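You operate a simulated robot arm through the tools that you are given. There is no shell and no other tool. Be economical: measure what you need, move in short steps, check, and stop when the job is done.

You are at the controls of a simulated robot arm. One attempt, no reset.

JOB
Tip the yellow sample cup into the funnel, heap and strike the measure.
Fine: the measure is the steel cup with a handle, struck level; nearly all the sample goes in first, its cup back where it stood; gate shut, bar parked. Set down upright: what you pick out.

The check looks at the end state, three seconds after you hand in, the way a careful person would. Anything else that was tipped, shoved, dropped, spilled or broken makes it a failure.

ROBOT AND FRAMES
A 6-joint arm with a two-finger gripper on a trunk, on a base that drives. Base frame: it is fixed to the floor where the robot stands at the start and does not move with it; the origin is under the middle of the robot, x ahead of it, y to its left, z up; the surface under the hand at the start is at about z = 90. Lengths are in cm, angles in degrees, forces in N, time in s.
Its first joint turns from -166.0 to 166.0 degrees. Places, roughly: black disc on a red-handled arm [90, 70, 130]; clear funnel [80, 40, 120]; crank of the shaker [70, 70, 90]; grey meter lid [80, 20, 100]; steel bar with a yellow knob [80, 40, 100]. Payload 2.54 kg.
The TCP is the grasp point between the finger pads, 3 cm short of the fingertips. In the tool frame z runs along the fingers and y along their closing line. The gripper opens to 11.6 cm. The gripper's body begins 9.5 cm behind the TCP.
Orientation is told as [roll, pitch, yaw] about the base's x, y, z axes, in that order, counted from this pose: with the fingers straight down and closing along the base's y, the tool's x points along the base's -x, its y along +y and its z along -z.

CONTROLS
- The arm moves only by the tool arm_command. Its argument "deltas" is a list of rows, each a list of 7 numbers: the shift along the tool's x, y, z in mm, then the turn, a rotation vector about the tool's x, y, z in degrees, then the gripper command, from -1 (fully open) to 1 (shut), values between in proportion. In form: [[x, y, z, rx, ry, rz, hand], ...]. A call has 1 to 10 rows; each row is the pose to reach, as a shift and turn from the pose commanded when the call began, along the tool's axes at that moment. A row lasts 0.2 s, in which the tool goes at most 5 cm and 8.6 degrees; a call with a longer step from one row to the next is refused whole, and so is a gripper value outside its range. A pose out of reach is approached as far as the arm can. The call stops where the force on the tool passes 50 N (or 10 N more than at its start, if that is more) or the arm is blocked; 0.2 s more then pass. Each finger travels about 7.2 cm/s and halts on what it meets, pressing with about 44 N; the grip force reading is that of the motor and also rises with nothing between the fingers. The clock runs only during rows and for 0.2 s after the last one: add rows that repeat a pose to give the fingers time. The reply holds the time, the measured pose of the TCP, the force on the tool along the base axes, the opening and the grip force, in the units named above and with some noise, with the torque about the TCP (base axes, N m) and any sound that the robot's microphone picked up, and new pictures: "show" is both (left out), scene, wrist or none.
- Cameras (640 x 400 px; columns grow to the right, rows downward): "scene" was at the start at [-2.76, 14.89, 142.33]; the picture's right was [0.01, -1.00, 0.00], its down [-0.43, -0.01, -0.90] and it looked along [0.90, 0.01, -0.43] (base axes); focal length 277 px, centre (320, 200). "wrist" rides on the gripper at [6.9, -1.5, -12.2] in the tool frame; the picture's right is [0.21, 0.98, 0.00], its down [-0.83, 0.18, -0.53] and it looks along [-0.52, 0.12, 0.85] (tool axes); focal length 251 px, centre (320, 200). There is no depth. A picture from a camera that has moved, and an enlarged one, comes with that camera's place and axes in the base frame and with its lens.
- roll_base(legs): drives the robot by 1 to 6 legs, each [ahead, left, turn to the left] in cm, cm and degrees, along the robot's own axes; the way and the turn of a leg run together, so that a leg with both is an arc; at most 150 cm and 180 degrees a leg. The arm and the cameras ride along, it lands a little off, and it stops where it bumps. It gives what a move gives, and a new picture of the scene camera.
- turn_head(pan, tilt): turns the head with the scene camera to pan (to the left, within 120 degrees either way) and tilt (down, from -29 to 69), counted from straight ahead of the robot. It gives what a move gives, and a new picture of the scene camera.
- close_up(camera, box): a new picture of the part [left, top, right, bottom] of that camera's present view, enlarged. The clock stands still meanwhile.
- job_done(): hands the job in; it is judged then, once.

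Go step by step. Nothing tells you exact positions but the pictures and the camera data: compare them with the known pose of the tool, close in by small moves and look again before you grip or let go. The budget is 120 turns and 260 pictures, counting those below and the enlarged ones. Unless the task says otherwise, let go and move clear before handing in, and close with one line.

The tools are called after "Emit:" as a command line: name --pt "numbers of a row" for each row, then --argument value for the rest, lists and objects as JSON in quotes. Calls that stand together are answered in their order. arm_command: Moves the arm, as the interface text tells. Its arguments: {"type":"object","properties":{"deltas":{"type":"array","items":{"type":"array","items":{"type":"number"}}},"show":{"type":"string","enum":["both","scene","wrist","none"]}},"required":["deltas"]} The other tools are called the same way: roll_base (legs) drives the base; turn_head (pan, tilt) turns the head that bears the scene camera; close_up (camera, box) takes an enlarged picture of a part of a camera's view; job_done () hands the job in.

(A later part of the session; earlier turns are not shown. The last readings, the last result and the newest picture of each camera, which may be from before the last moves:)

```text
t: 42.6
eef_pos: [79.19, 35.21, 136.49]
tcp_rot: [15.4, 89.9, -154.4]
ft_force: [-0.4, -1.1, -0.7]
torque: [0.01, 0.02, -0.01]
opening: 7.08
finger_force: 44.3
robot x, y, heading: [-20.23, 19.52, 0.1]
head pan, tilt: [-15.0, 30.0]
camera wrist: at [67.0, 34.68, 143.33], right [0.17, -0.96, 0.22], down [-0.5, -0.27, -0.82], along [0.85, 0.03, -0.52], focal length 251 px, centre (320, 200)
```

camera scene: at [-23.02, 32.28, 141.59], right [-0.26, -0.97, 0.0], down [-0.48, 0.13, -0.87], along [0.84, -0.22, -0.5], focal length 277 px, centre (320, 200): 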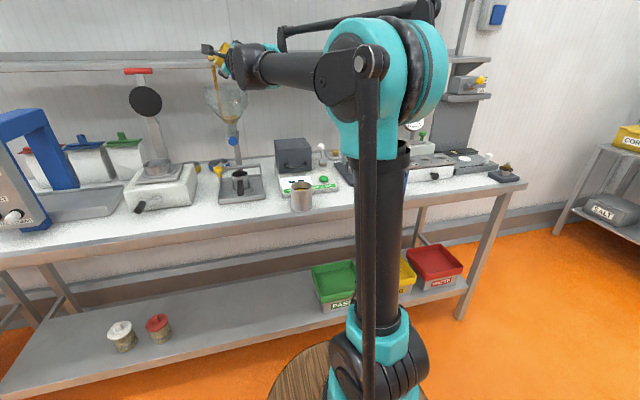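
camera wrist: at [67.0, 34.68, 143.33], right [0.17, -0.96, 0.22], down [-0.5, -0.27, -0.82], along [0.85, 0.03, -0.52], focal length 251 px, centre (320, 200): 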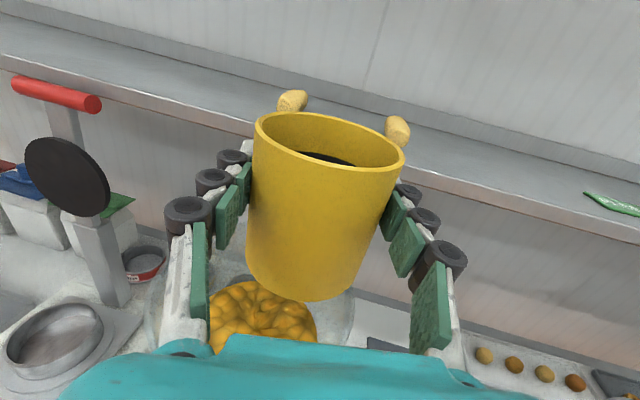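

Emit:
arm_command --pt "-1 40 -26 -5 0 0 1" --pt "-2 79 -52 -10 0 0 1" --pt "-3 119 -78 -15 0 0 1" --pt "-4 159 -104 -20 0 0 1" --pt "-5 199 -130 -25 0 0 1" --pt "-6 238 -156 -30 0 0 1" --pt "-7 278 -182 -35 0 0 1" --pt "-8 318 -208 -40 0 0 1" --pt "-9 357 -234 -45 0 0 1" --pt "-10 397 -260 -50 0 0 1" --show "none"

Emit:
arm_command --pt "-45 0 0 0 0 0 1" --pt "-90 0 0 0 0 0 1" --pt "-135 0 0 0 0 0 1" --pt "-180 0 0 0 0 0 1" --pt "-225 0 0 0 0 0 1" --pt "-270 0 0 0 0 0 1" --pt "-300 0 0 0 0 0 1" --pt "-300 0 0 0 0 0 1" --show "wrist"

```text
t: 44.8
eef_pos: [60.41, -8.46, 135.65]
tcp_rot: [97.4, 89.9, -122.5]
ft_force: [0.3, 0.0, -0.6]
torque: [-0.01, -0.02, -0.04]
opening: 7.14
finger_force: 44.0
robot x, y, heading: [-19.79, 19.51, 0.2]
head pan, tilt: [-15.0, 30.0]
```

```text
t: 46.6
eef_pos: [60.43, -8.44, 105.54]
tcp_rot: [95.8, 89.6, -124.2]
ft_force: [-0.1, 0.2, -1.6]
torque: [-0.01, 0.01, 0.01]
opening: 7.13
finger_force: 44.2
robot x, y, heading: [-19.91, 19.88, 0.0]
head pan, tilt: [-15.0, 30.0]
camera wrist: at [52.19, 0.62, 112.3], right [-0.63, -0.75, 0.22], down [-0.53, 0.2, -0.83], along [0.57, -0.63, -0.52], focal length 251 px, centre (320, 200)
```

wrist: 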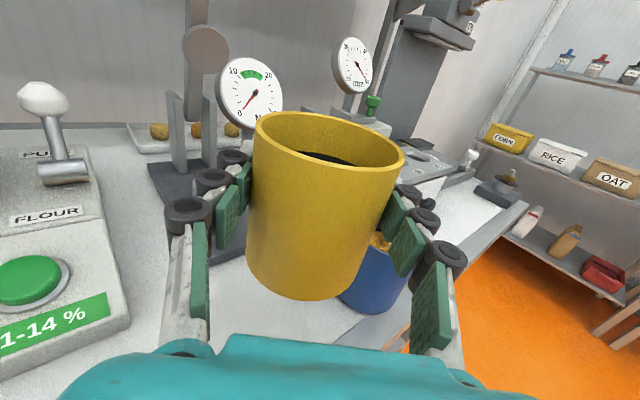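

Emit:
arm_command --pt "-40 2 0 0 0 0 1" --pt "-75 2 0 0 0 0 1" --pt "-92 2 0 0 0 0 1" --pt "-96 2 0 0 0 0 1" --pt "-99 2 0 0 0 0 1" --pt "-101 2 0 0 0 0 1" --pt "-101 2 0 0 0 0 1" --show "wrist"

```text
t: 48.2
eef_pos: [60.09, -8.57, 95.44]
tcp_rot: [95.8, 89.8, -124.2]
ft_force: [1.1, -0.4, -0.8]
torque: [0.0, 0.01, -0.01]
opening: 7.11
finger_force: 43.8
robot x, y, heading: [-19.84, 19.92, 0.1]
head pan, tilt: [-15.0, 30.0]
camera wrist: at [51.98, 0.45, 102.27], right [-0.63, -0.75, 0.22], down [-0.53, 0.2, -0.83], along [0.57, -0.63, -0.52], focal length 251 px, centre (320, 200)
```

wrist: 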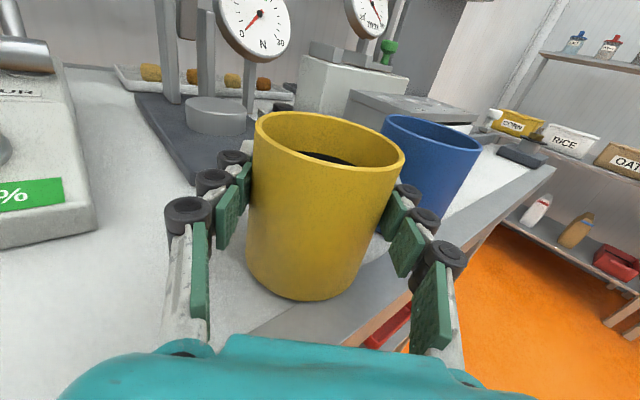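

Emit:
arm_command --pt "-1 0 0 0 0 0 1" --pt "-2 0 0 0 0 0 1" --pt "-2 0 0 0 0 0 1" --show "none"

```text
t: 49.0
eef_pos: [60.16, -8.67, 95.35]
tcp_rot: [114.1, 89.8, -105.9]
ft_force: [6.8, -5.8, 32.9]
torque: [0.22, -0.61, -0.11]
opening: 7.08
finger_force: 44.2
robot x, y, heading: [-19.5, 19.68, 0.1]
head pan, tilt: [-15.0, 30.0]
```

Contact with the table; I ease off 1 mm and open just enough.

Emit:
arm_command --pt "1 0 0 0 0 0 1" --pt "1 0 0 0 0 0 -0.4" --pt "1 0 0 0 0 0 -0.62" --pt "1 0 0 0 0 0 -0.62" --show "wrist"

```text
t: 50.0
eef_pos: [60.25, -8.66, 95.39]
tcp_rot: [95.3, 89.7, -124.5]
ft_force: [-0.1, 0.0, 0.0]
torque: [0.0, 0.01, 0.02]
opening: 9.39
finger_force: 0.0
robot x, y, heading: [-19.96, 20.2, 0.1]
head pan, tilt: [-15.0, 30.0]
camera wrist: at [52.01, 0.46, 102.2], right [-0.63, -0.75, 0.22], down [-0.53, 0.2, -0.83], along [0.57, -0.63, -0.52], focal length 251 px, centre (320, 200)
```

wrist: 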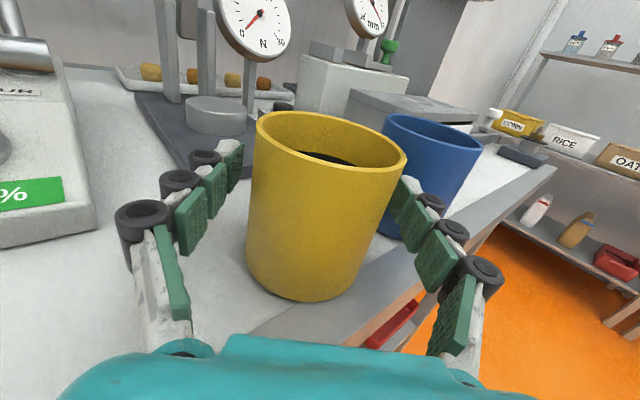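

Emit:
arm_command --pt "3 0 -20 0 0 0 -0.62" --pt "7 0 -40 0 0 0 -0.62" --pt "18 0 -70 0 0 0 -0.62" --pt "40 0 -100 0 0 0 -0.62" --pt "80 0 -110 0 0 0 -0.62" --pt "125 0 -110 0 0 0 -0.62" --pt "170 0 -110 0 0 0 -0.62" --pt "215 0 -110 0 0 0 -0.62" --show "wrist"

Emit:
turn_head --pan 10 --tilt 28

```text
t: 51.8
eef_pos: [51.9, -1.48, 116.99]
tcp_rot: [94.3, 89.9, -125.5]
ft_force: [1.1, 0.1, 1.4]
torque: [-0.01, 0.03, 0.01]
opening: 9.38
finger_force: 0.1
robot x, y, heading: [-19.64, 19.76, 0.3]
head pan, tilt: [-15.0, 30.0]
camera wrist: at [43.63, 7.56, 123.79], right [-0.63, -0.75, 0.22], down [-0.53, 0.2, -0.83], along [0.57, -0.63, -0.52], focal length 251 px, centre (320, 200)
```

wrist: 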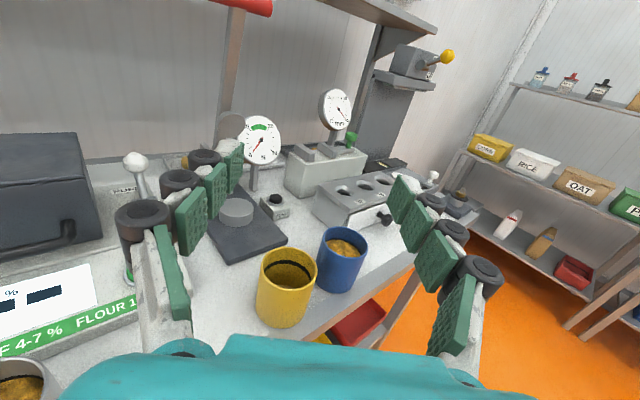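

```text
t: 52.7
eef_pos: [51.89, -1.51, 116.91]
tcp_rot: [96.8, 89.7, -123.1]
ft_force: [-0.1, -0.1, 0.0]
torque: [0.02, 0.01, 0.01]
opening: 9.4
finger_force: 0.0
robot x, y, heading: [-19.68, 19.78, 0.5]
head pan, tilt: [10.0, 28.0]
camera scene: at [-22.79, 36.2, 141.9], right [0.18, -0.98, 0.0], down [-0.46, -0.08, -0.88], along [0.87, 0.16, -0.47], focal length 277 px, centre (320, 200)
```

scene: 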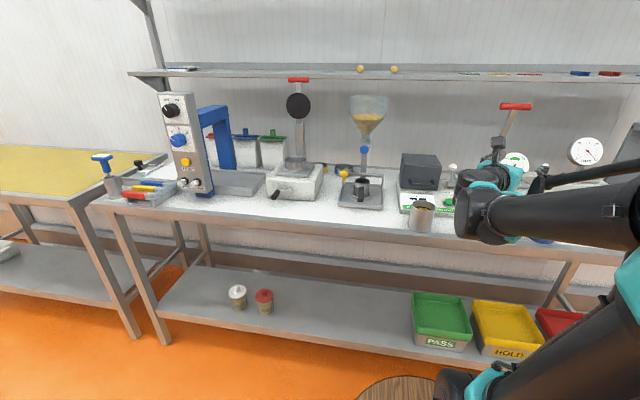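

Cup is back, upright. Now the gate: I bring the hand to face the blue knob under the funnel and zoom in on it.

Emit:
arm_command --pt "-4 -34 -28 4.5 0 0 -0.62" --pt "-8 -68 -56 9 0 0 -0.62" --pt "-12 -102 -84 13.5 0 0 -0.62" --pt "-16 -136 -112 18 0 0 -0.62" --pt "-20 -170 -140 22.5 0 0 -0.62" --pt "-24 -204 -168 27 0 0 -0.62" --pt "-28 -237 -196 31.5 0 0 -0.62" --pt "-32 -270 -224 36 0 0 -0.62" --pt "-35 -303 -252 40 0 0 -0.62" --pt "-35 -303 -252 40 0 0 -0.62" --show "both"

Emit:
close_up --camera "scene" --box '[325, 85, 415, 215]'

```text
t: 54.9
eef_pos: [52.0, 37.97, 113.27]
tcp_rot: [56.6, 89.8, -123.2]
ft_force: [1.0, 0.3, -0.6]
torque: [0.01, 0.01, -0.03]
opening: 9.41
finger_force: 0.0
robot x, y, heading: [-19.64, 19.86, 0.4]
head pan, tilt: [10.0, 28.0]
camera scene: at [-22.79, 36.21, 141.9], right [0.18, -0.98, 0.0], down [-0.46, -0.08, -0.88], along [0.87, 0.16, -0.47], focal length 277 px, centre (320, 200)
camera wrist: at [39.93, 39.46, 120.13], right [0.0, -0.98, 0.22], down [-0.53, -0.18, -0.82], along [0.84, -0.11, -0.52], focal length 251 px, centre (320, 200)
```

scene: 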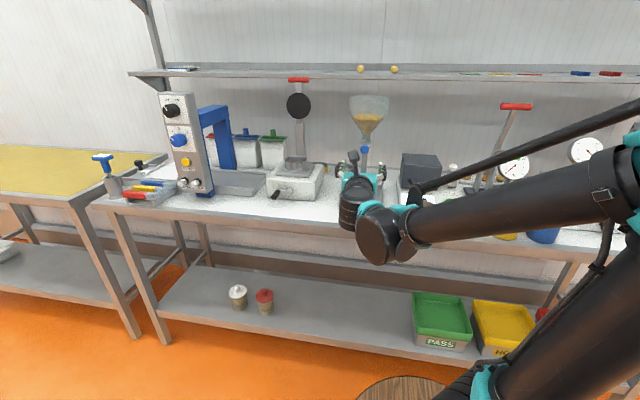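
wrist: 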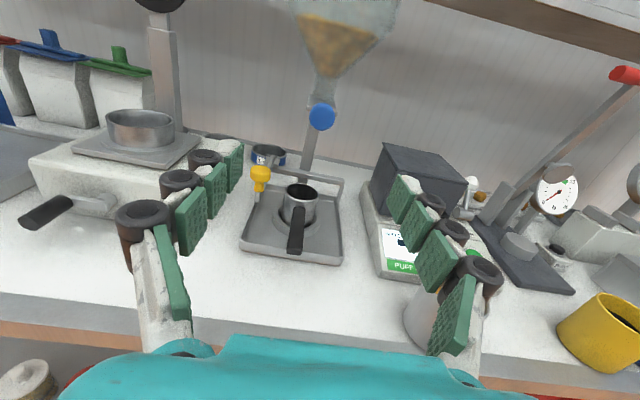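

```text
3.08 times, centred on (370, 150) of scene
camera zoom: at [-22.79, 36.21, 141.9], right [0.18, -0.98, 0.0], down [-0.46, -0.08, -0.88], along [0.87, 0.16, -0.47], focal length 851 px, centre (166, 354)
```

zoom: 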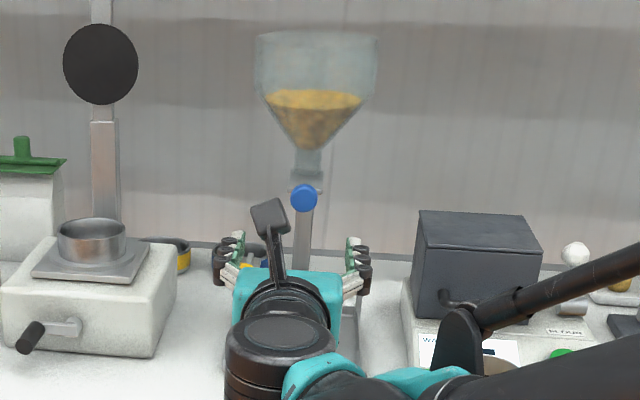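

Emit:
close_up --camera "wrist" --box '[280, 50, 380, 140]'

Emit:
close_up --camera "wrist" --box '[230, 130, 360, 275]'

```text
4.44 times, centred on (330, 95) of wrist
camera zoom: at [39.93, 39.46, 120.13], right [0.0, -0.98, 0.22], down [-0.53, -0.18, -0.82], along [0.84, -0.11, -0.52], focal length 1118 px, centre (276, 667)
```

zoom: 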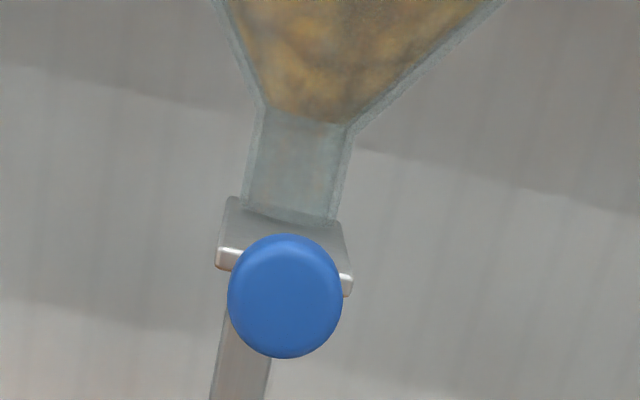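

```text
2.76 times, centred on (295, 202) of wrist
camera zoom: at [39.93, 39.46, 120.13], right [0.0, -0.98, 0.22], down [-0.53, -0.18, -0.82], along [0.84, -0.11, -0.52], focal length 694 px, centre (389, 193)
```

zoom: 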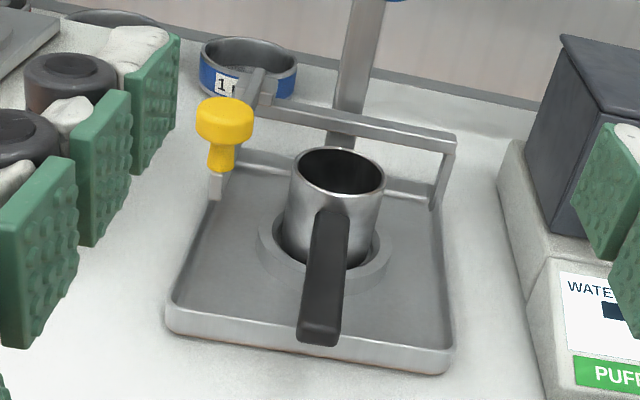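

The gate's blue knob is at about [69, 37.4, 113.4] in front of the slide plate. I narrow the fingers and close in on it.

Emit:
arm_command --pt "0 3 30 0 0 0 -0.05" --pt "1 5 60 0 0 0 -0.05" --pt "1 5 90 0 0 0 -0.05" --pt "1 5 90 0 0 0 -0.05" --show "wrist"

Emit:
close_up --camera "scene" --box '[325, 85, 415, 215]'

```text
t: 55.9
eef_pos: [61.04, 37.41, 113.32]
tcp_rot: [56.8, 89.7, -123.2]
ft_force: [0.4, 0.5, 0.0]
torque: [0.03, -0.03, 0.0]
opening: 6.07
finger_force: 0.0
robot x, y, heading: [-19.41, 19.95, 0.4]
head pan, tilt: [10.0, 28.0]
camera wrist: at [48.92, 38.94, 120.18], right [0.0, -0.98, 0.22], down [-0.54, -0.18, -0.82], along [0.84, -0.11, -0.52], focal length 251 px, centre (320, 200)
```

wrist: 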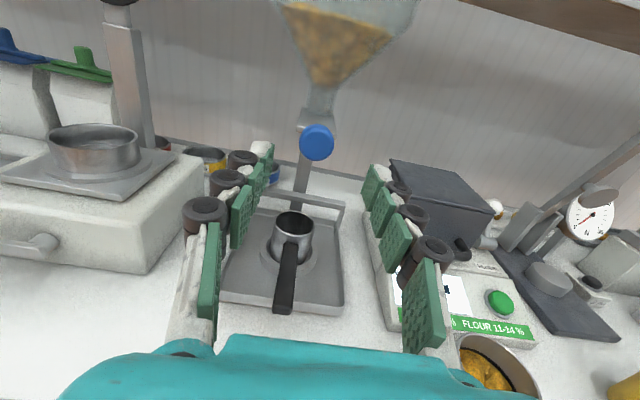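

```text
3.08 times, centred on (370, 150) of scene
camera zoom: at [-22.79, 36.21, 141.9], right [0.18, -0.98, 0.0], down [-0.46, -0.08, -0.88], along [0.87, 0.16, -0.47], focal length 851 px, centre (166, 354)
```

zoom: 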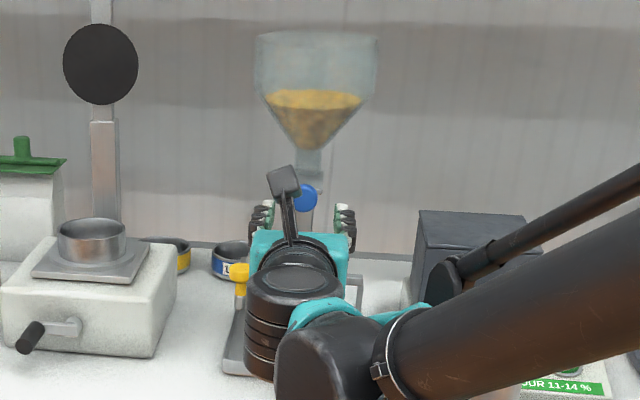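

Emit:
arm_command --pt "0 -1 20 0 0 0 -0.05" --pt "0 -1 40 0 0 0 -0.05" --pt "0 -1 60 0 0 0 -0.05" --pt "0 -1 60 0 0 0 -0.05" --show "wrist"

Emit:
close_up --camera "wrist" --box '[230, 90, 430, 270]'

```text
t: 56.9
eef_pos: [66.96, 37.45, 113.4]
tcp_rot: [56.7, 89.8, -123.2]
ft_force: [-0.3, 0.4, -0.2]
torque: [0.03, 0.03, 0.01]
opening: 6.1
finger_force: 0.0
robot x, y, heading: [-19.38, 19.65, 0.2]
head pan, tilt: [10.0, 28.0]
camera wrist: at [54.91, 39.07, 120.22], right [0.0, -0.98, 0.22], down [-0.54, -0.18, -0.82], along [0.84, -0.12, -0.52], focal length 251 px, centre (320, 200)
```

wrist: 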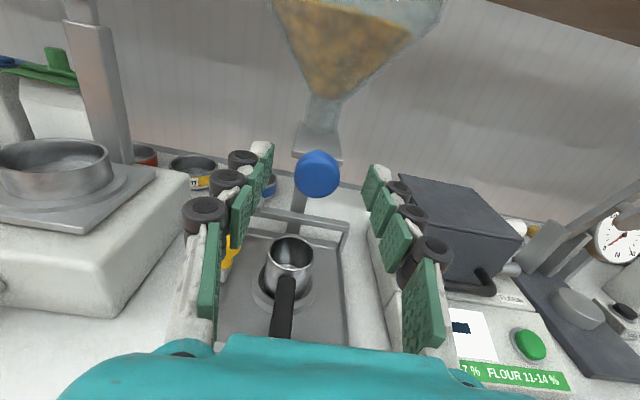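

```text
2.22 times, centred on (330, 180) of wrist
camera zoom: at [54.91, 39.07, 120.22], right [0.0, -0.98, 0.22], down [-0.54, -0.18, -0.82], along [0.84, -0.12, -0.52], focal length 559 px, centre (298, 244)
```

zoom: 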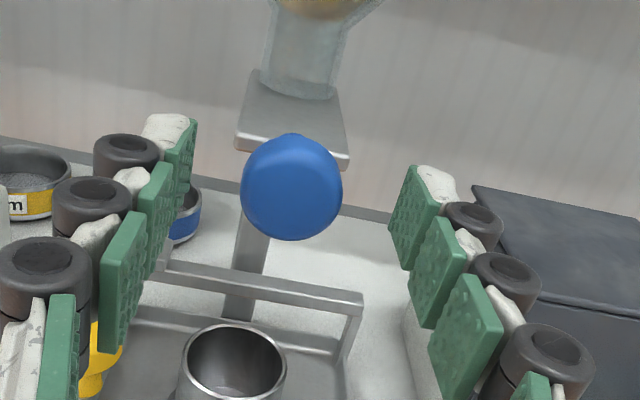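

Emit:
arm_command --pt "0 -1 0 0 0 0 1" --pt "0 -1 0 0 0 0 1" --pt "0 -1 0 0 0 0 1" --pt "0 -1 0 0 0 0 1" --show "wrist"

```text
t: 57.9
eef_pos: [66.93, 37.5, 113.38]
tcp_rot: [56.6, 89.7, -123.2]
ft_force: [0.2, 0.4, 0.1]
torque: [0.0, 0.01, -0.02]
opening: 2.78
finger_force: 45.1
robot x, y, heading: [-19.87, 19.69, 0.2]
head pan, tilt: [10.0, 28.0]
camera wrist: at [54.91, 39.18, 120.21], right [0.0, -0.98, 0.22], down [-0.54, -0.18, -0.82], along [0.84, -0.12, -0.52], focal length 251 px, centre (320, 200)
```

wrist: 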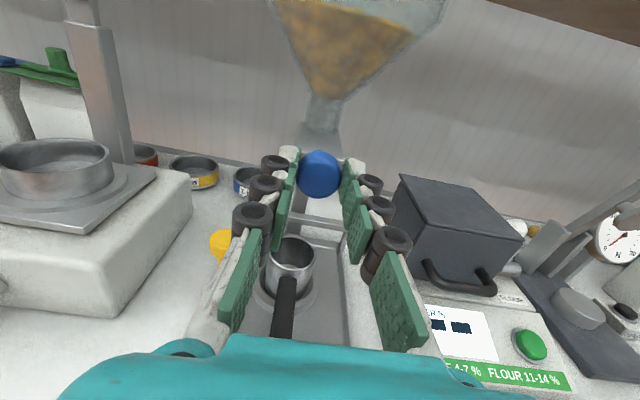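

Gripped (2.8 cm). I pull the gate out 2 cm and watch.

Emit:
arm_command --pt "0 0 -7 0 0 0 1" --pt "0 0 -14 0 0 0 1" --pt "0 0 -20 0 0 0 1" --show "wrist"

Emit:
close_up --camera "wrist" --box '[230, 60, 400, 300]'

```text
t: 58.7
eef_pos: [65.07, 37.61, 113.32]
tcp_rot: [53.3, 89.8, -126.6]
ft_force: [0.8, 2.4, -3.1]
torque: [-0.01, 0.02, 0.11]
opening: 2.76
finger_force: 45.1
robot x, y, heading: [-19.66, 19.81, 0.0]
head pan, tilt: [10.0, 28.0]
camera wrist: at [52.92, 39.18, 120.22], right [0.0, -0.98, 0.22], down [-0.54, -0.18, -0.82], along [0.84, -0.12, -0.52], focal length 251 px, centre (320, 200)
```

wrist: 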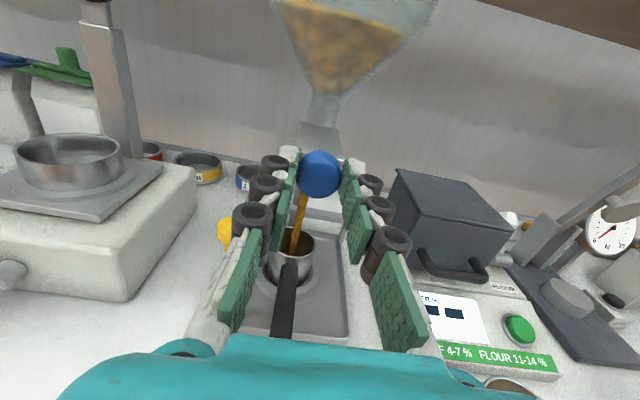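

```text
1.67 times, centred on (315, 180) of wrist
camera zoom: at [52.92, 39.18, 120.22], right [0.0, -0.98, 0.22], down [-0.54, -0.18, -0.82], along [0.84, -0.12, -0.52], focal length 419 px, centre (328, 233)
```

zoom: 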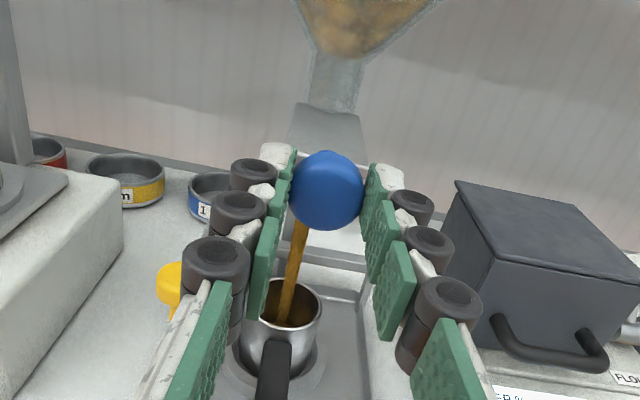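

It opens by pulling and the grain falls into the measure. I hold for short spells and watch the level.

Emit:
arm_command --pt "0 0 0 0 0 0 1" --pt "0 0 0 0 0 0 1" --pt "0 0 0 0 0 0 1" --pt "0 0 0 0 0 0 1" --show "none"

Emit:
close_up --camera "wrist" --box '[230, 60, 400, 300]'

Emit:
close_up --camera "scene" --box '[325, 85, 415, 215]'

```text
t: 59.7
eef_pos: [65.05, 37.71, 113.28]
tcp_rot: [55.1, 89.9, -124.8]
ft_force: [-0.9, 3.1, -4.8]
torque: [-0.01, 0.17, 0.07]
opening: 2.76
finger_force: 45.3
robot x, y, heading: [-19.57, 20.21, 0.0]
head pan, tilt: [10.0, 28.0]
```

```text
1.67 times, centred on (315, 180) of wrist
camera zoom: at [52.93, 39.17, 120.22], right [0.0, -0.98, 0.22], down [-0.54, -0.18, -0.82], along [0.84, -0.12, -0.52], focal length 419 px, centre (328, 233)
```

zoom: 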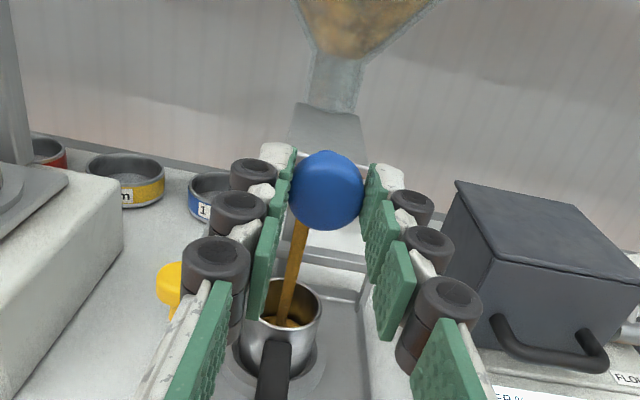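

```text
3.08 times, centred on (370, 150) of scene
camera zoom: at [-22.77, 36.23, 141.9], right [0.18, -0.98, 0.0], down [-0.46, -0.08, -0.88], along [0.87, 0.16, -0.47], focal length 851 px, centre (166, 354)
```

zoom: 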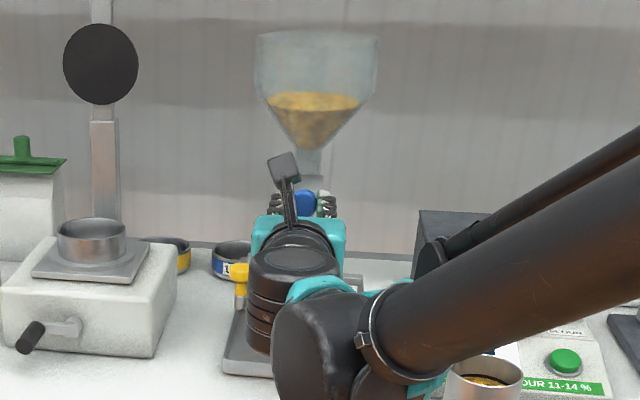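

Emit:
arm_command --pt "0 0 0 0 0 0 1" --pt "0 0 0 0 0 0 1" --pt "0 0 0 0 0 0 1" --pt "0 0 0 0 0 0 1" --pt "0 0 0 0 0 0 1" --pt "0 0 0 0 0 0 1" --show "none"

Emit:
close_up --camera "wrist" --box '[250, 120, 350, 280]'

```text
t: 61.1
eef_pos: [65.08, 37.62, 113.3]
tcp_rot: [56.4, 89.7, -123.4]
ft_force: [-0.3, 3.3, -3.5]
torque: [0.02, 0.1, 0.11]
opening: 2.76
finger_force: 45.2
robot x, y, heading: [-19.42, 19.71, 0.3]
head pan, tilt: [10.0, 28.0]
```

```text
2.50 times, centred on (300, 200) of wrist
camera zoom: at [52.92, 39.17, 120.22], right [0.0, -0.98, 0.22], down [-0.54, -0.18, -0.82], along [0.84, -0.12, -0.52], focal length 629 px, centre (370, 200)
```

zoom: 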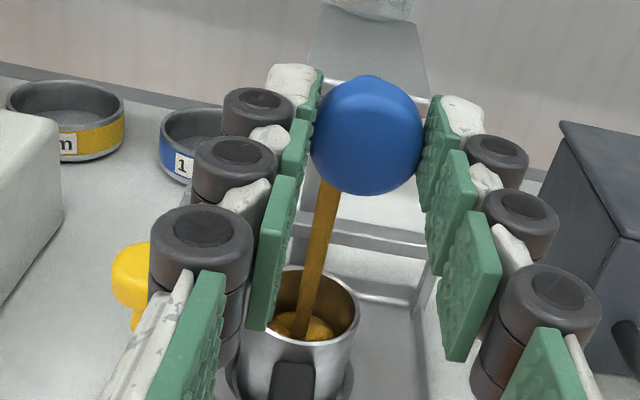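

Emit:
arm_command --pt "0 0 0 0 0 0 1" --pt "0 0 0 0 0 0 1" --pt "0 0 0 0 0 0 1" --pt "0 0 0 0 0 0 1" --pt "0 0 0 0 0 0 1" --show "none"

Emit:
close_up --camera "wrist" --box '[250, 120, 350, 280]'

```text
t: 62.3
eef_pos: [65.08, 37.71, 113.32]
tcp_rot: [56.7, 89.8, -123.2]
ft_force: [0.4, 2.7, -3.4]
torque: [0.01, 0.11, 0.11]
opening: 2.76
finger_force: 45.3
robot x, y, heading: [-19.69, 19.87, 0.2]
head pan, tilt: [10.0, 28.0]
```

```text
2.50 times, centred on (300, 200) of wrist
camera zoom: at [52.92, 39.17, 120.22], right [0.0, -0.98, 0.22], down [-0.54, -0.18, -0.82], along [0.84, -0.12, -0.52], focal length 629 px, centre (370, 200)
```

zoom: 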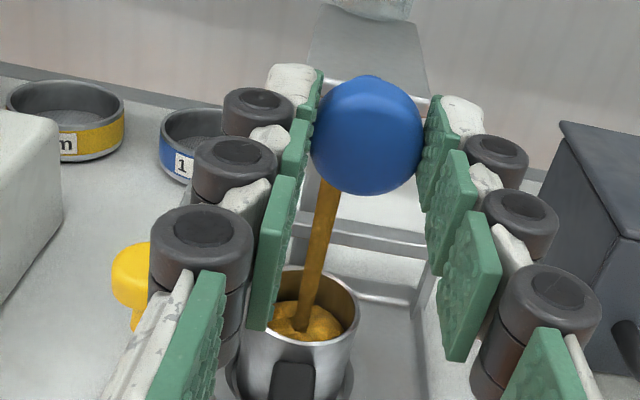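

Emit:
arm_command --pt "0 0 0 0 0 0 1" --pt "0 0 0 0 0 0 1" --pt "0 0 0 0 0 0 1" --pt "0 0 0 0 0 0 1" --pt "0 0 0 0 0 0 1" --show "none"

Emit:
close_up --camera "wrist" --box '[250, 120, 350, 280]'

```text
t: 63.5
eef_pos: [64.96, 37.71, 113.37]
tcp_rot: [56.9, 89.8, -123.1]
ft_force: [-0.1, 3.1, -3.2]
torque: [0.0, 0.1, 0.06]
opening: 2.77
finger_force: 44.7
robot x, y, heading: [-19.73, 19.84, 0.4]
head pan, tilt: [10.0, 28.0]
```

```text
2.50 times, centred on (300, 200) of wrist
camera zoom: at [52.92, 39.17, 120.22], right [0.0, -0.98, 0.22], down [-0.54, -0.18, -0.82], along [0.84, -0.12, -0.52], focal length 629 px, centre (370, 200)
```

zoom: 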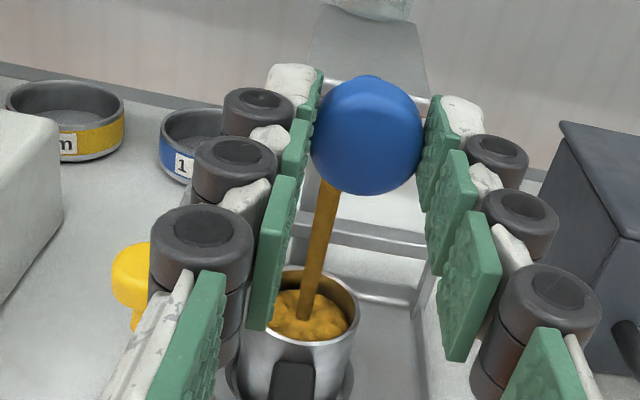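

Emit:
arm_command --pt "0 0 0 0 0 0 1" --pt "0 0 0 0 0 0 1" --pt "0 0 0 0 0 0 1" --pt "0 0 0 0 0 0 1" --pt "0 0 0 0 0 0 1" --pt "0 0 0 0 0 0 1" --show "none"

Emit:
close_up --camera "wrist" --box '[250, 120, 350, 280]'

```text
t: 64.9
eef_pos: [64.98, 37.65, 113.51]
tcp_rot: [57.3, 89.8, -122.8]
ft_force: [0.2, 3.4, -2.7]
torque: [0.02, 0.08, 0.1]
opening: 2.77
finger_force: 44.6
robot x, y, heading: [-19.64, 19.88, -0.0]
head pan, tilt: [10.0, 28.0]
```

```text
2.50 times, centred on (300, 200) of wrist
camera zoom: at [52.92, 39.17, 120.23], right [0.0, -0.98, 0.22], down [-0.54, -0.18, -0.82], along [0.84, -0.12, -0.52], focal length 629 px, centre (370, 200)
```

zoom: 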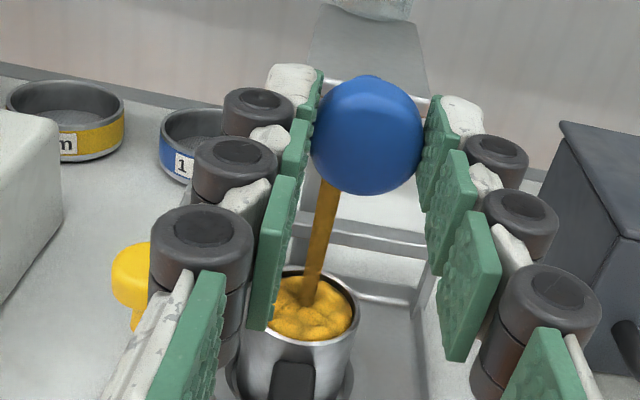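

Emit:
arm_command --pt "0 0 0 0 0 0 1" --pt "0 0 0 0 0 0 1" --pt "0 0 0 0 0 0 1" --pt "0 0 0 0 0 0 1" --show "none"

Emit:
close_up --camera "wrist" --box '[250, 120, 350, 280]'

Emit:
close_up --camera "scene" --box '[325, 85, 415, 215]'

```text
t: 65.9
eef_pos: [64.96, 37.76, 113.29]
tcp_rot: [57.2, 89.8, -122.8]
ft_force: [0.9, 3.9, -2.4]
torque: [-0.03, 0.05, 0.07]
opening: 2.77
finger_force: 45.0
robot x, y, heading: [-20.1, 20.09, 0.2]
head pan, tilt: [10.0, 28.0]
```

```text
2.50 times, centred on (300, 200) of wrist
camera zoom: at [52.92, 39.17, 120.23], right [0.0, -0.98, 0.22], down [-0.54, -0.18, -0.82], along [0.84, -0.12, -0.52], focal length 629 px, centre (370, 200)
```

zoom: 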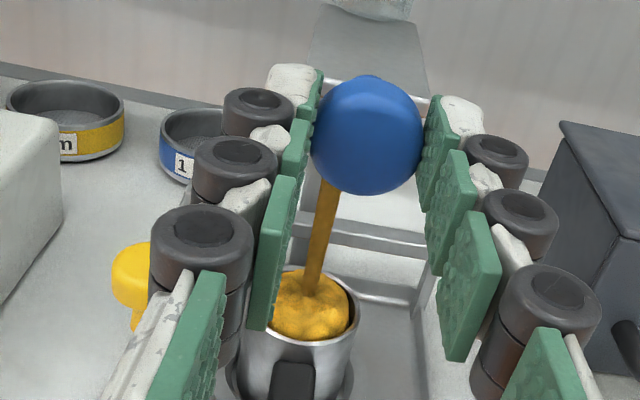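

```text
3.08 times, centred on (370, 150) of scene
camera zoom: at [-22.78, 36.23, 141.9], right [0.18, -0.98, 0.0], down [-0.46, -0.08, -0.88], along [0.87, 0.16, -0.47], focal length 851 px, centre (166, 354)
```

zoom: 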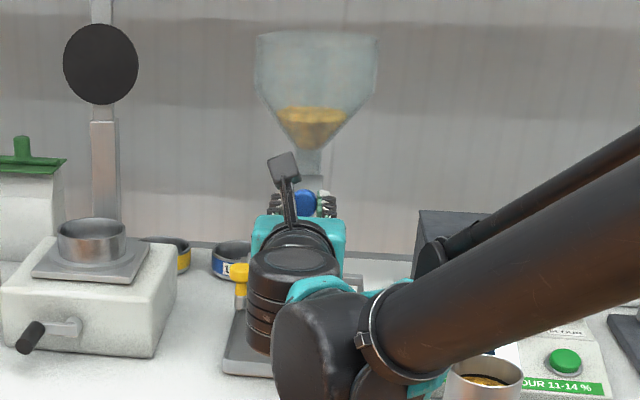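

Emit:
arm_command --pt "0 0 0 0 0 0 1" --pt "0 0 0 0 0 0 1" --pt "0 0 0 0 0 0 1" --show "none"

Emit:
close_up --camera "wrist" --box '[250, 120, 350, 280]'

```text
t: 66.7
eef_pos: [64.89, 37.66, 113.34]
tcp_rot: [57.5, 89.7, -122.5]
ft_force: [0.0, 2.5, -2.8]
torque: [-0.02, 0.05, 0.07]
opening: 2.78
finger_force: 45.2
robot x, y, heading: [-20.06, 19.9, 0.0]
head pan, tilt: [10.0, 28.0]
```

```text
2.50 times, centred on (300, 200) of wrist
camera zoom: at [52.92, 39.17, 120.23], right [0.0, -0.98, 0.22], down [-0.54, -0.18, -0.82], along [0.84, -0.12, -0.52], focal length 629 px, centre (370, 200)
```

zoom: 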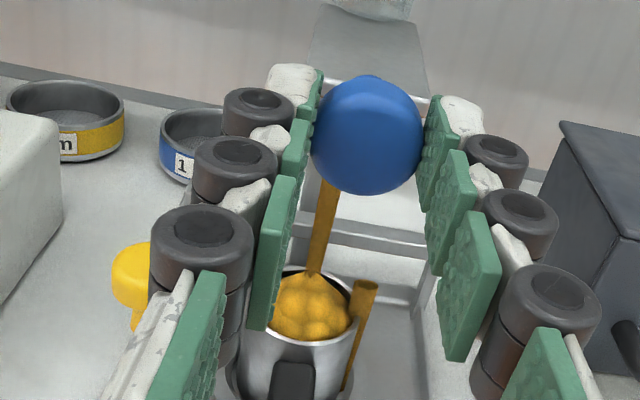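

It's heaped and just starting to run over into the tray; I shut the gate.

Emit:
arm_command --pt "0 0 12 0 0 0 1" --pt "0 0 20 0 0 0 1" --pt "0 0 21 0 0 0 1" --show "wrist"

Emit:
close_up --camera "wrist" --box '[250, 120, 350, 280]'

```text
t: 67.5
eef_pos: [67.01, 37.57, 113.41]
tcp_rot: [60.6, 89.8, -119.3]
ft_force: [-18.6, -1.1, -5.3]
torque: [-0.04, 0.23, -0.02]
opening: 2.76
finger_force: 45.2
robot x, y, heading: [-19.75, 19.99, 0.2]
head pan, tilt: [10.0, 28.0]
camera wrist: at [54.92, 39.17, 120.22], right [0.0, -0.98, 0.22], down [-0.53, -0.18, -0.82], along [0.84, -0.11, -0.52], focal length 251 px, centre (320, 200)
```

wrist: 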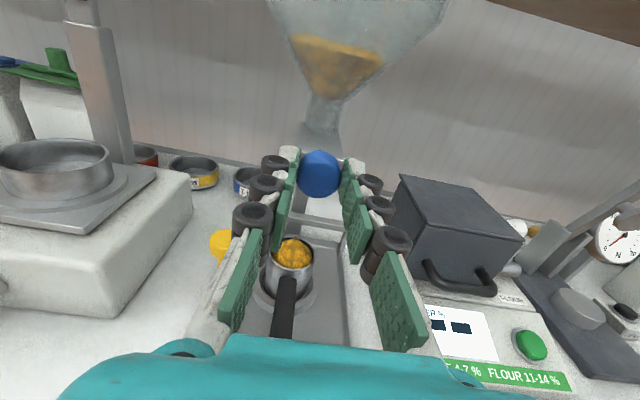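

```text
2.50 times, centred on (300, 200) of wrist
camera zoom: at [54.92, 39.17, 120.22], right [0.0, -0.98, 0.22], down [-0.53, -0.18, -0.82], along [0.84, -0.11, -0.52], focal length 629 px, centre (370, 200)
```

zoom: 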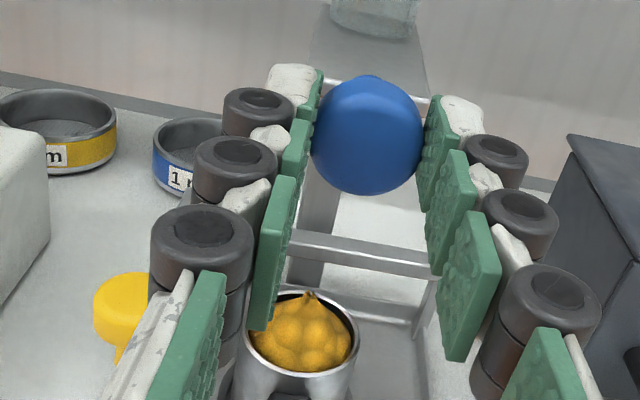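

The gate is against its stop and the stream has ended. I release the knob and draw straight back.

Emit:
arm_command --pt "0 0 0 0 0 0 0.2" --pt "0 0 0 0 0 0 -0.05" --pt "0 0 0 0 0 0 -0.05" --pt "0 0 -40 0 0 0 -0.05" --pt "0 0 -80 0 0 0 -0.05" --pt "0 0 -120 0 0 0 -0.05" --pt "0 0 -120 0 0 0 -0.05" --show "wrist"

Emit:
close_up --camera "wrist" --box '[235, 80, 365, 275]'

```text
t: 69.1
eef_pos: [55.1, 37.67, 113.4]
tcp_rot: [57.9, 89.8, -122.1]
ft_force: [0.1, -0.5, 0.7]
torque: [-0.04, -0.04, 0.01]
opening: 6.09
finger_force: 0.0
robot x, y, heading: [-19.76, 19.92, 0.2]
head pan, tilt: [10.0, 28.0]
camera wrist: at [42.95, 39.26, 120.24], right [0.0, -0.98, 0.22], down [-0.54, -0.18, -0.82], along [0.84, -0.12, -0.52], focal length 251 px, centre (320, 200)
```

wrist: 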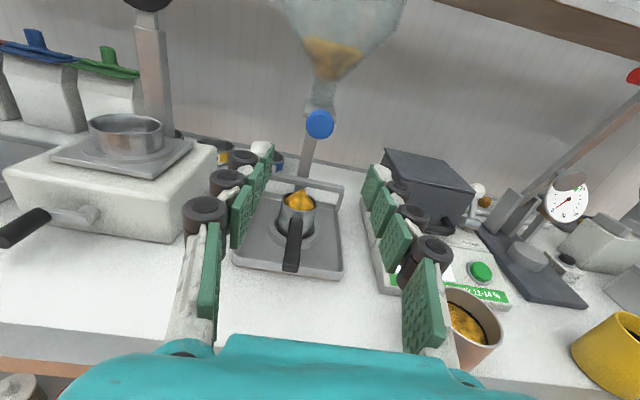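

```text
2.05 times, centred on (300, 178) of wrist
camera zoom: at [42.95, 39.26, 120.24], right [0.0, -0.98, 0.22], down [-0.54, -0.18, -0.82], along [0.84, -0.12, -0.52], focal length 516 px, centre (361, 246)
```

zoom: 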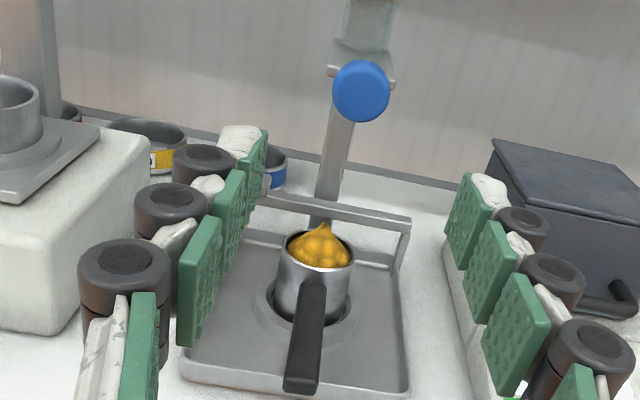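

The measure is heaped and the gate shut. The yellow knob of the strike bar is at about [75, 44.6, 101.4]; I come to it from the front, below the gate knob.

Emit:
arm_command --pt "-30 -18 5 0 0 0 0.1" --pt "-60 -36 12 0 0 0 0.1" --pt "-90 -54 20 0 0 0 0.1" --pt "-120 -70 25 0 0 0 0.1" --pt "-120 -70 25 0 0 0 0.1" --show "wrist"

Emit:
close_up --camera "wrist" --box '[260, 90, 440, 230]'

```text
t: 70.3
eef_pos: [57.66, 44.71, 101.34]
tcp_rot: [56.7, 89.8, -123.1]
ft_force: [-0.3, 0.1, 0.3]
torque: [0.0, -0.02, 0.02]
opening: 5.22
finger_force: 0.0
robot x, y, heading: [-19.69, 19.97, 0.1]
head pan, tilt: [10.0, 28.0]
camera wrist: at [45.55, 46.11, 108.18], right [0.0, -0.98, 0.22], down [-0.54, -0.18, -0.82], along [0.84, -0.12, -0.52], focal length 251 px, centre (320, 200)
```

wrist: 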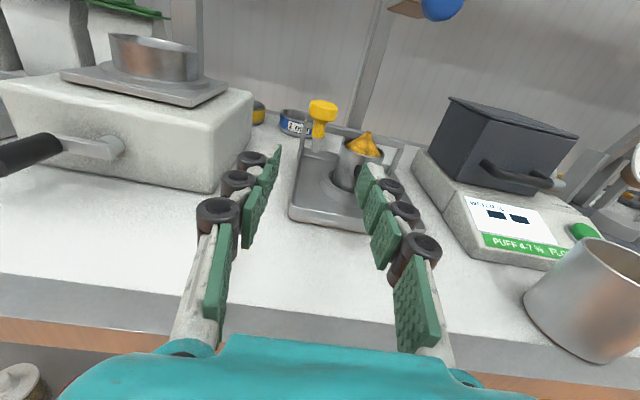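

```text
2.86 times, centred on (350, 160) of wrist
camera zoom: at [45.55, 46.11, 108.18], right [0.0, -0.98, 0.22], down [-0.54, -0.18, -0.82], along [0.84, -0.12, -0.52], focal length 718 px, centre (234, 314)
```

zoom: 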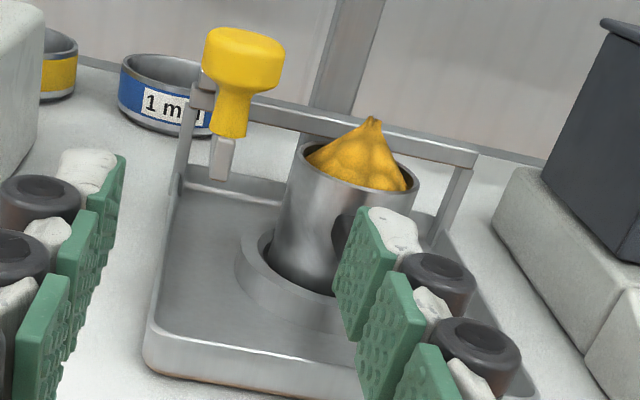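

Emit:
arm_command --pt "2 6 40 0 0 0 0.1" --pt "2 6 80 0 0 0 0.1" --pt "2 6 120 0 0 0 0.1" --pt "2 6 120 0 0 0 0.1" --show "wrist"

Emit:
close_up --camera "wrist" --box '[230, 90, 410, 250]'

```text
t: 71.3
eef_pos: [69.68, 44.01, 101.55]
tcp_rot: [56.4, 89.9, -123.5]
ft_force: [0.2, 0.2, -0.5]
torque: [-0.02, 0.01, 0.01]
opening: 5.23
finger_force: 0.1
robot x, y, heading: [-19.5, 19.74, 0.4]
head pan, tilt: [10.0, 28.0]
camera wrist: at [57.52, 45.52, 108.32], right [0.0, -0.98, 0.22], down [-0.54, -0.18, -0.82], along [0.84, -0.12, -0.52], focal length 251 px, centre (320, 200)
```

wrist: 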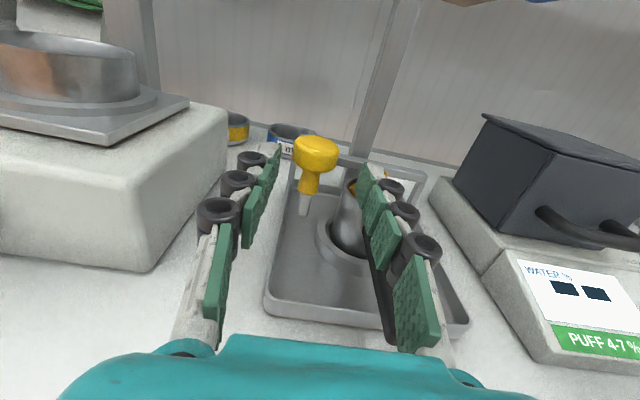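

```text
2.50 times, centred on (320, 170) of wrist
camera zoom: at [57.52, 45.52, 108.32], right [0.0, -0.98, 0.22], down [-0.54, -0.18, -0.82], along [0.84, -0.12, -0.52], focal length 629 px, centre (320, 275)
```

zoom: 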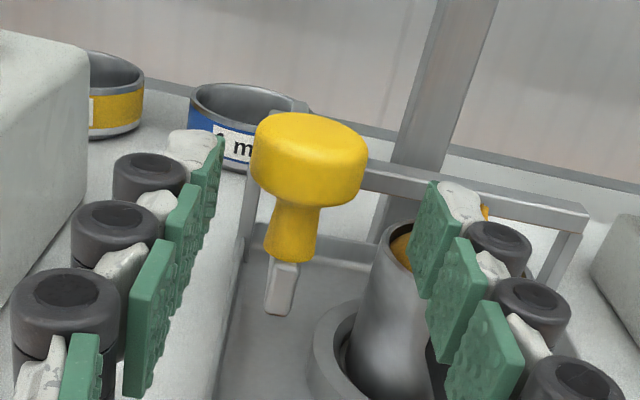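

Emit:
arm_command --pt "4 -3 0 0 0 0 0.1" --pt "4 -3 12 0 0 0 0.1" --pt "4 -3 24 0 0 0 0.1" --pt "4 -3 24 0 0 0 0.1" --show "none"

Emit:
close_up --camera "wrist" --box '[230, 90, 410, 250]'

Emit:
close_up --camera "scene" --box '[325, 120, 415, 215]'

```text
t: 72.3
eef_pos: [72.04, 44.35, 101.97]
tcp_rot: [56.7, 89.8, -123.3]
ft_force: [-0.2, 0.1, 0.6]
torque: [0.01, 0.01, -0.03]
opening: 5.23
finger_force: 0.0
robot x, y, heading: [-19.69, 20.03, 0.3]
head pan, tilt: [10.0, 28.0]
```

```text
2.50 times, centred on (320, 170) of wrist
camera zoom: at [59.92, 45.85, 108.78], right [0.0, -0.98, 0.22], down [-0.54, -0.18, -0.82], along [0.84, -0.11, -0.52], focal length 629 px, centre (320, 275)
```

zoom: 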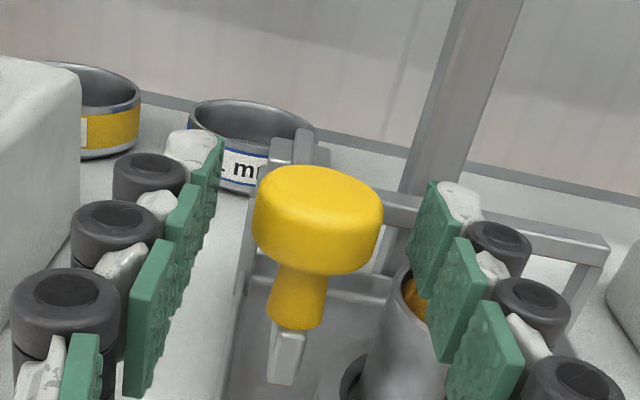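

```text
4.21 times, centred on (370, 168) of scene
camera zoom: at [-22.79, 36.21, 141.9], right [0.18, -0.98, 0.0], down [-0.46, -0.08, -0.88], along [0.87, 0.16, -0.47], focal length 1165 px, centre (110, 337)
```

zoom: 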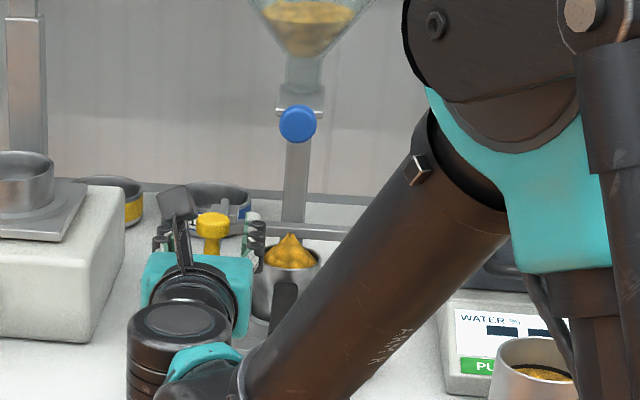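

Emit:
arm_command --pt "0 -1 3 0 0 0 1" --pt "0 -1 3 0 0 0 1" --pt "0 -1 3 0 0 0 1" --pt "0 -1 3 0 0 0 1" --show "wrist"

```text
t: 73.3
eef_pos: [72.26, 44.36, 101.98]
tcp_rot: [56.9, 89.8, -123.1]
ft_force: [-16.3, 0.2, -6.3]
torque: [0.02, 0.17, 0.03]
opening: 2.76
finger_force: 45.0
robot x, y, heading: [-19.7, 20.05, 0.2]
head pan, tilt: [10.0, 28.0]
camera wrist: at [60.13, 45.97, 108.78], right [0.0, -0.98, 0.22], down [-0.53, -0.18, -0.82], along [0.84, -0.11, -0.52], focal length 251 px, centre (320, 200)
```

wrist: 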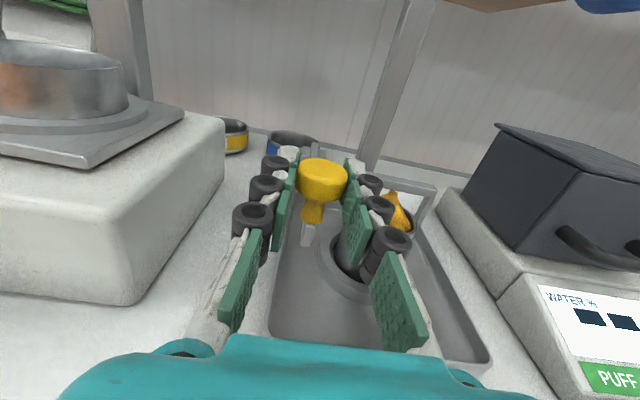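

Gripped. I ease off the forward push and slide the bar right a little to test its travel.

Emit:
arm_command --pt "0 0 -3 0 0 0 1" --pt "0 5 -3 0 0 0 1" --pt "0 12 -3 0 0 0 1" --show "wrist"

```text
t: 74.1
eef_pos: [72.12, 43.08, 101.78]
tcp_rot: [54.5, 89.8, -125.7]
ft_force: [34.1, 0.1, 12.6]
torque: [0.0, -0.23, 0.01]
opening: 2.77
finger_force: 45.2
robot x, y, heading: [-19.74, 19.74, 0.3]
head pan, tilt: [10.0, 28.0]
camera wrist: at [60.04, 44.73, 108.74], right [0.0, -0.98, 0.22], down [-0.54, -0.18, -0.82], along [0.84, -0.12, -0.52], focal length 251 px, centre (320, 200)
```

wrist: 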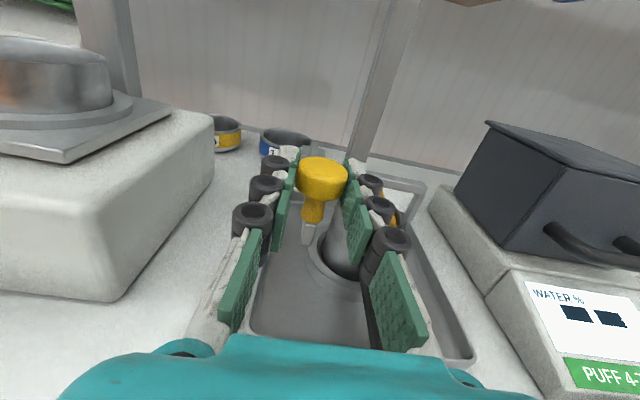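

Emit:
arm_command --pt "0 6 2 0 0 0 1" --pt "0 14 2 0 0 0 1" --pt "0 22 2 0 0 0 1" --pt "0 30 2 0 0 0 1" --pt "0 38 2 0 0 0 1" --pt "0 46 2 0 0 0 1" --pt "0 54 2 0 0 0 1" --pt "0 62 2 0 0 0 1" --pt "0 70 2 0 0 0 1" --pt "0 78 2 0 0 0 1" --show "wrist"

Emit:
close_up --camera "wrist" --box '[230, 90, 410, 250]'

```text
t: 76.3
eef_pos: [72.18, 35.45, 101.84]
tcp_rot: [59.9, 89.7, -119.9]
ft_force: [-24.9, -1.0, -16.9]
torque: [0.02, 0.23, -0.02]
opening: 2.79
finger_force: 45.2
robot x, y, heading: [-19.55, 19.97, 0.1]
head pan, tilt: [10.0, 28.0]
camera wrist: at [60.13, 36.98, 108.8], right [0.0, -0.98, 0.22], down [-0.53, -0.18, -0.82], along [0.84, -0.11, -0.52], focal length 251 px, centre (320, 200)
```

wrist: 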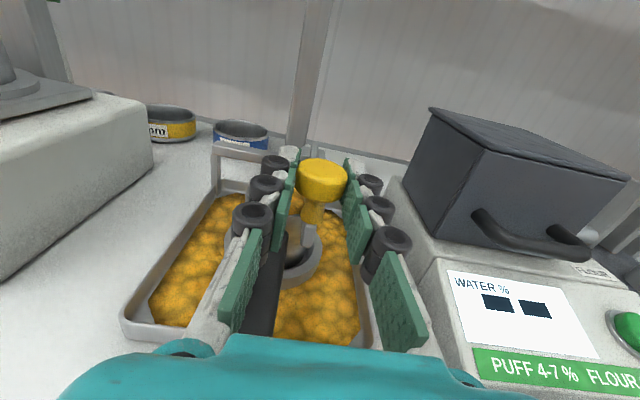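

```text
2.50 times, centred on (320, 170) of wrist
camera zoom: at [60.13, 36.98, 108.8], right [0.0, -0.98, 0.22], down [-0.53, -0.18, -0.82], along [0.84, -0.11, -0.52], focal length 629 px, centre (320, 275)
```

zoom: 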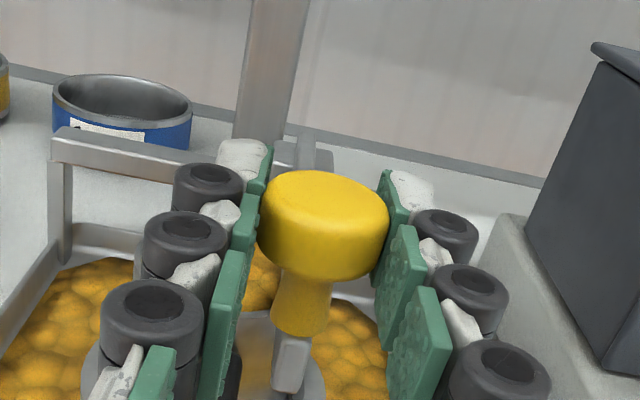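

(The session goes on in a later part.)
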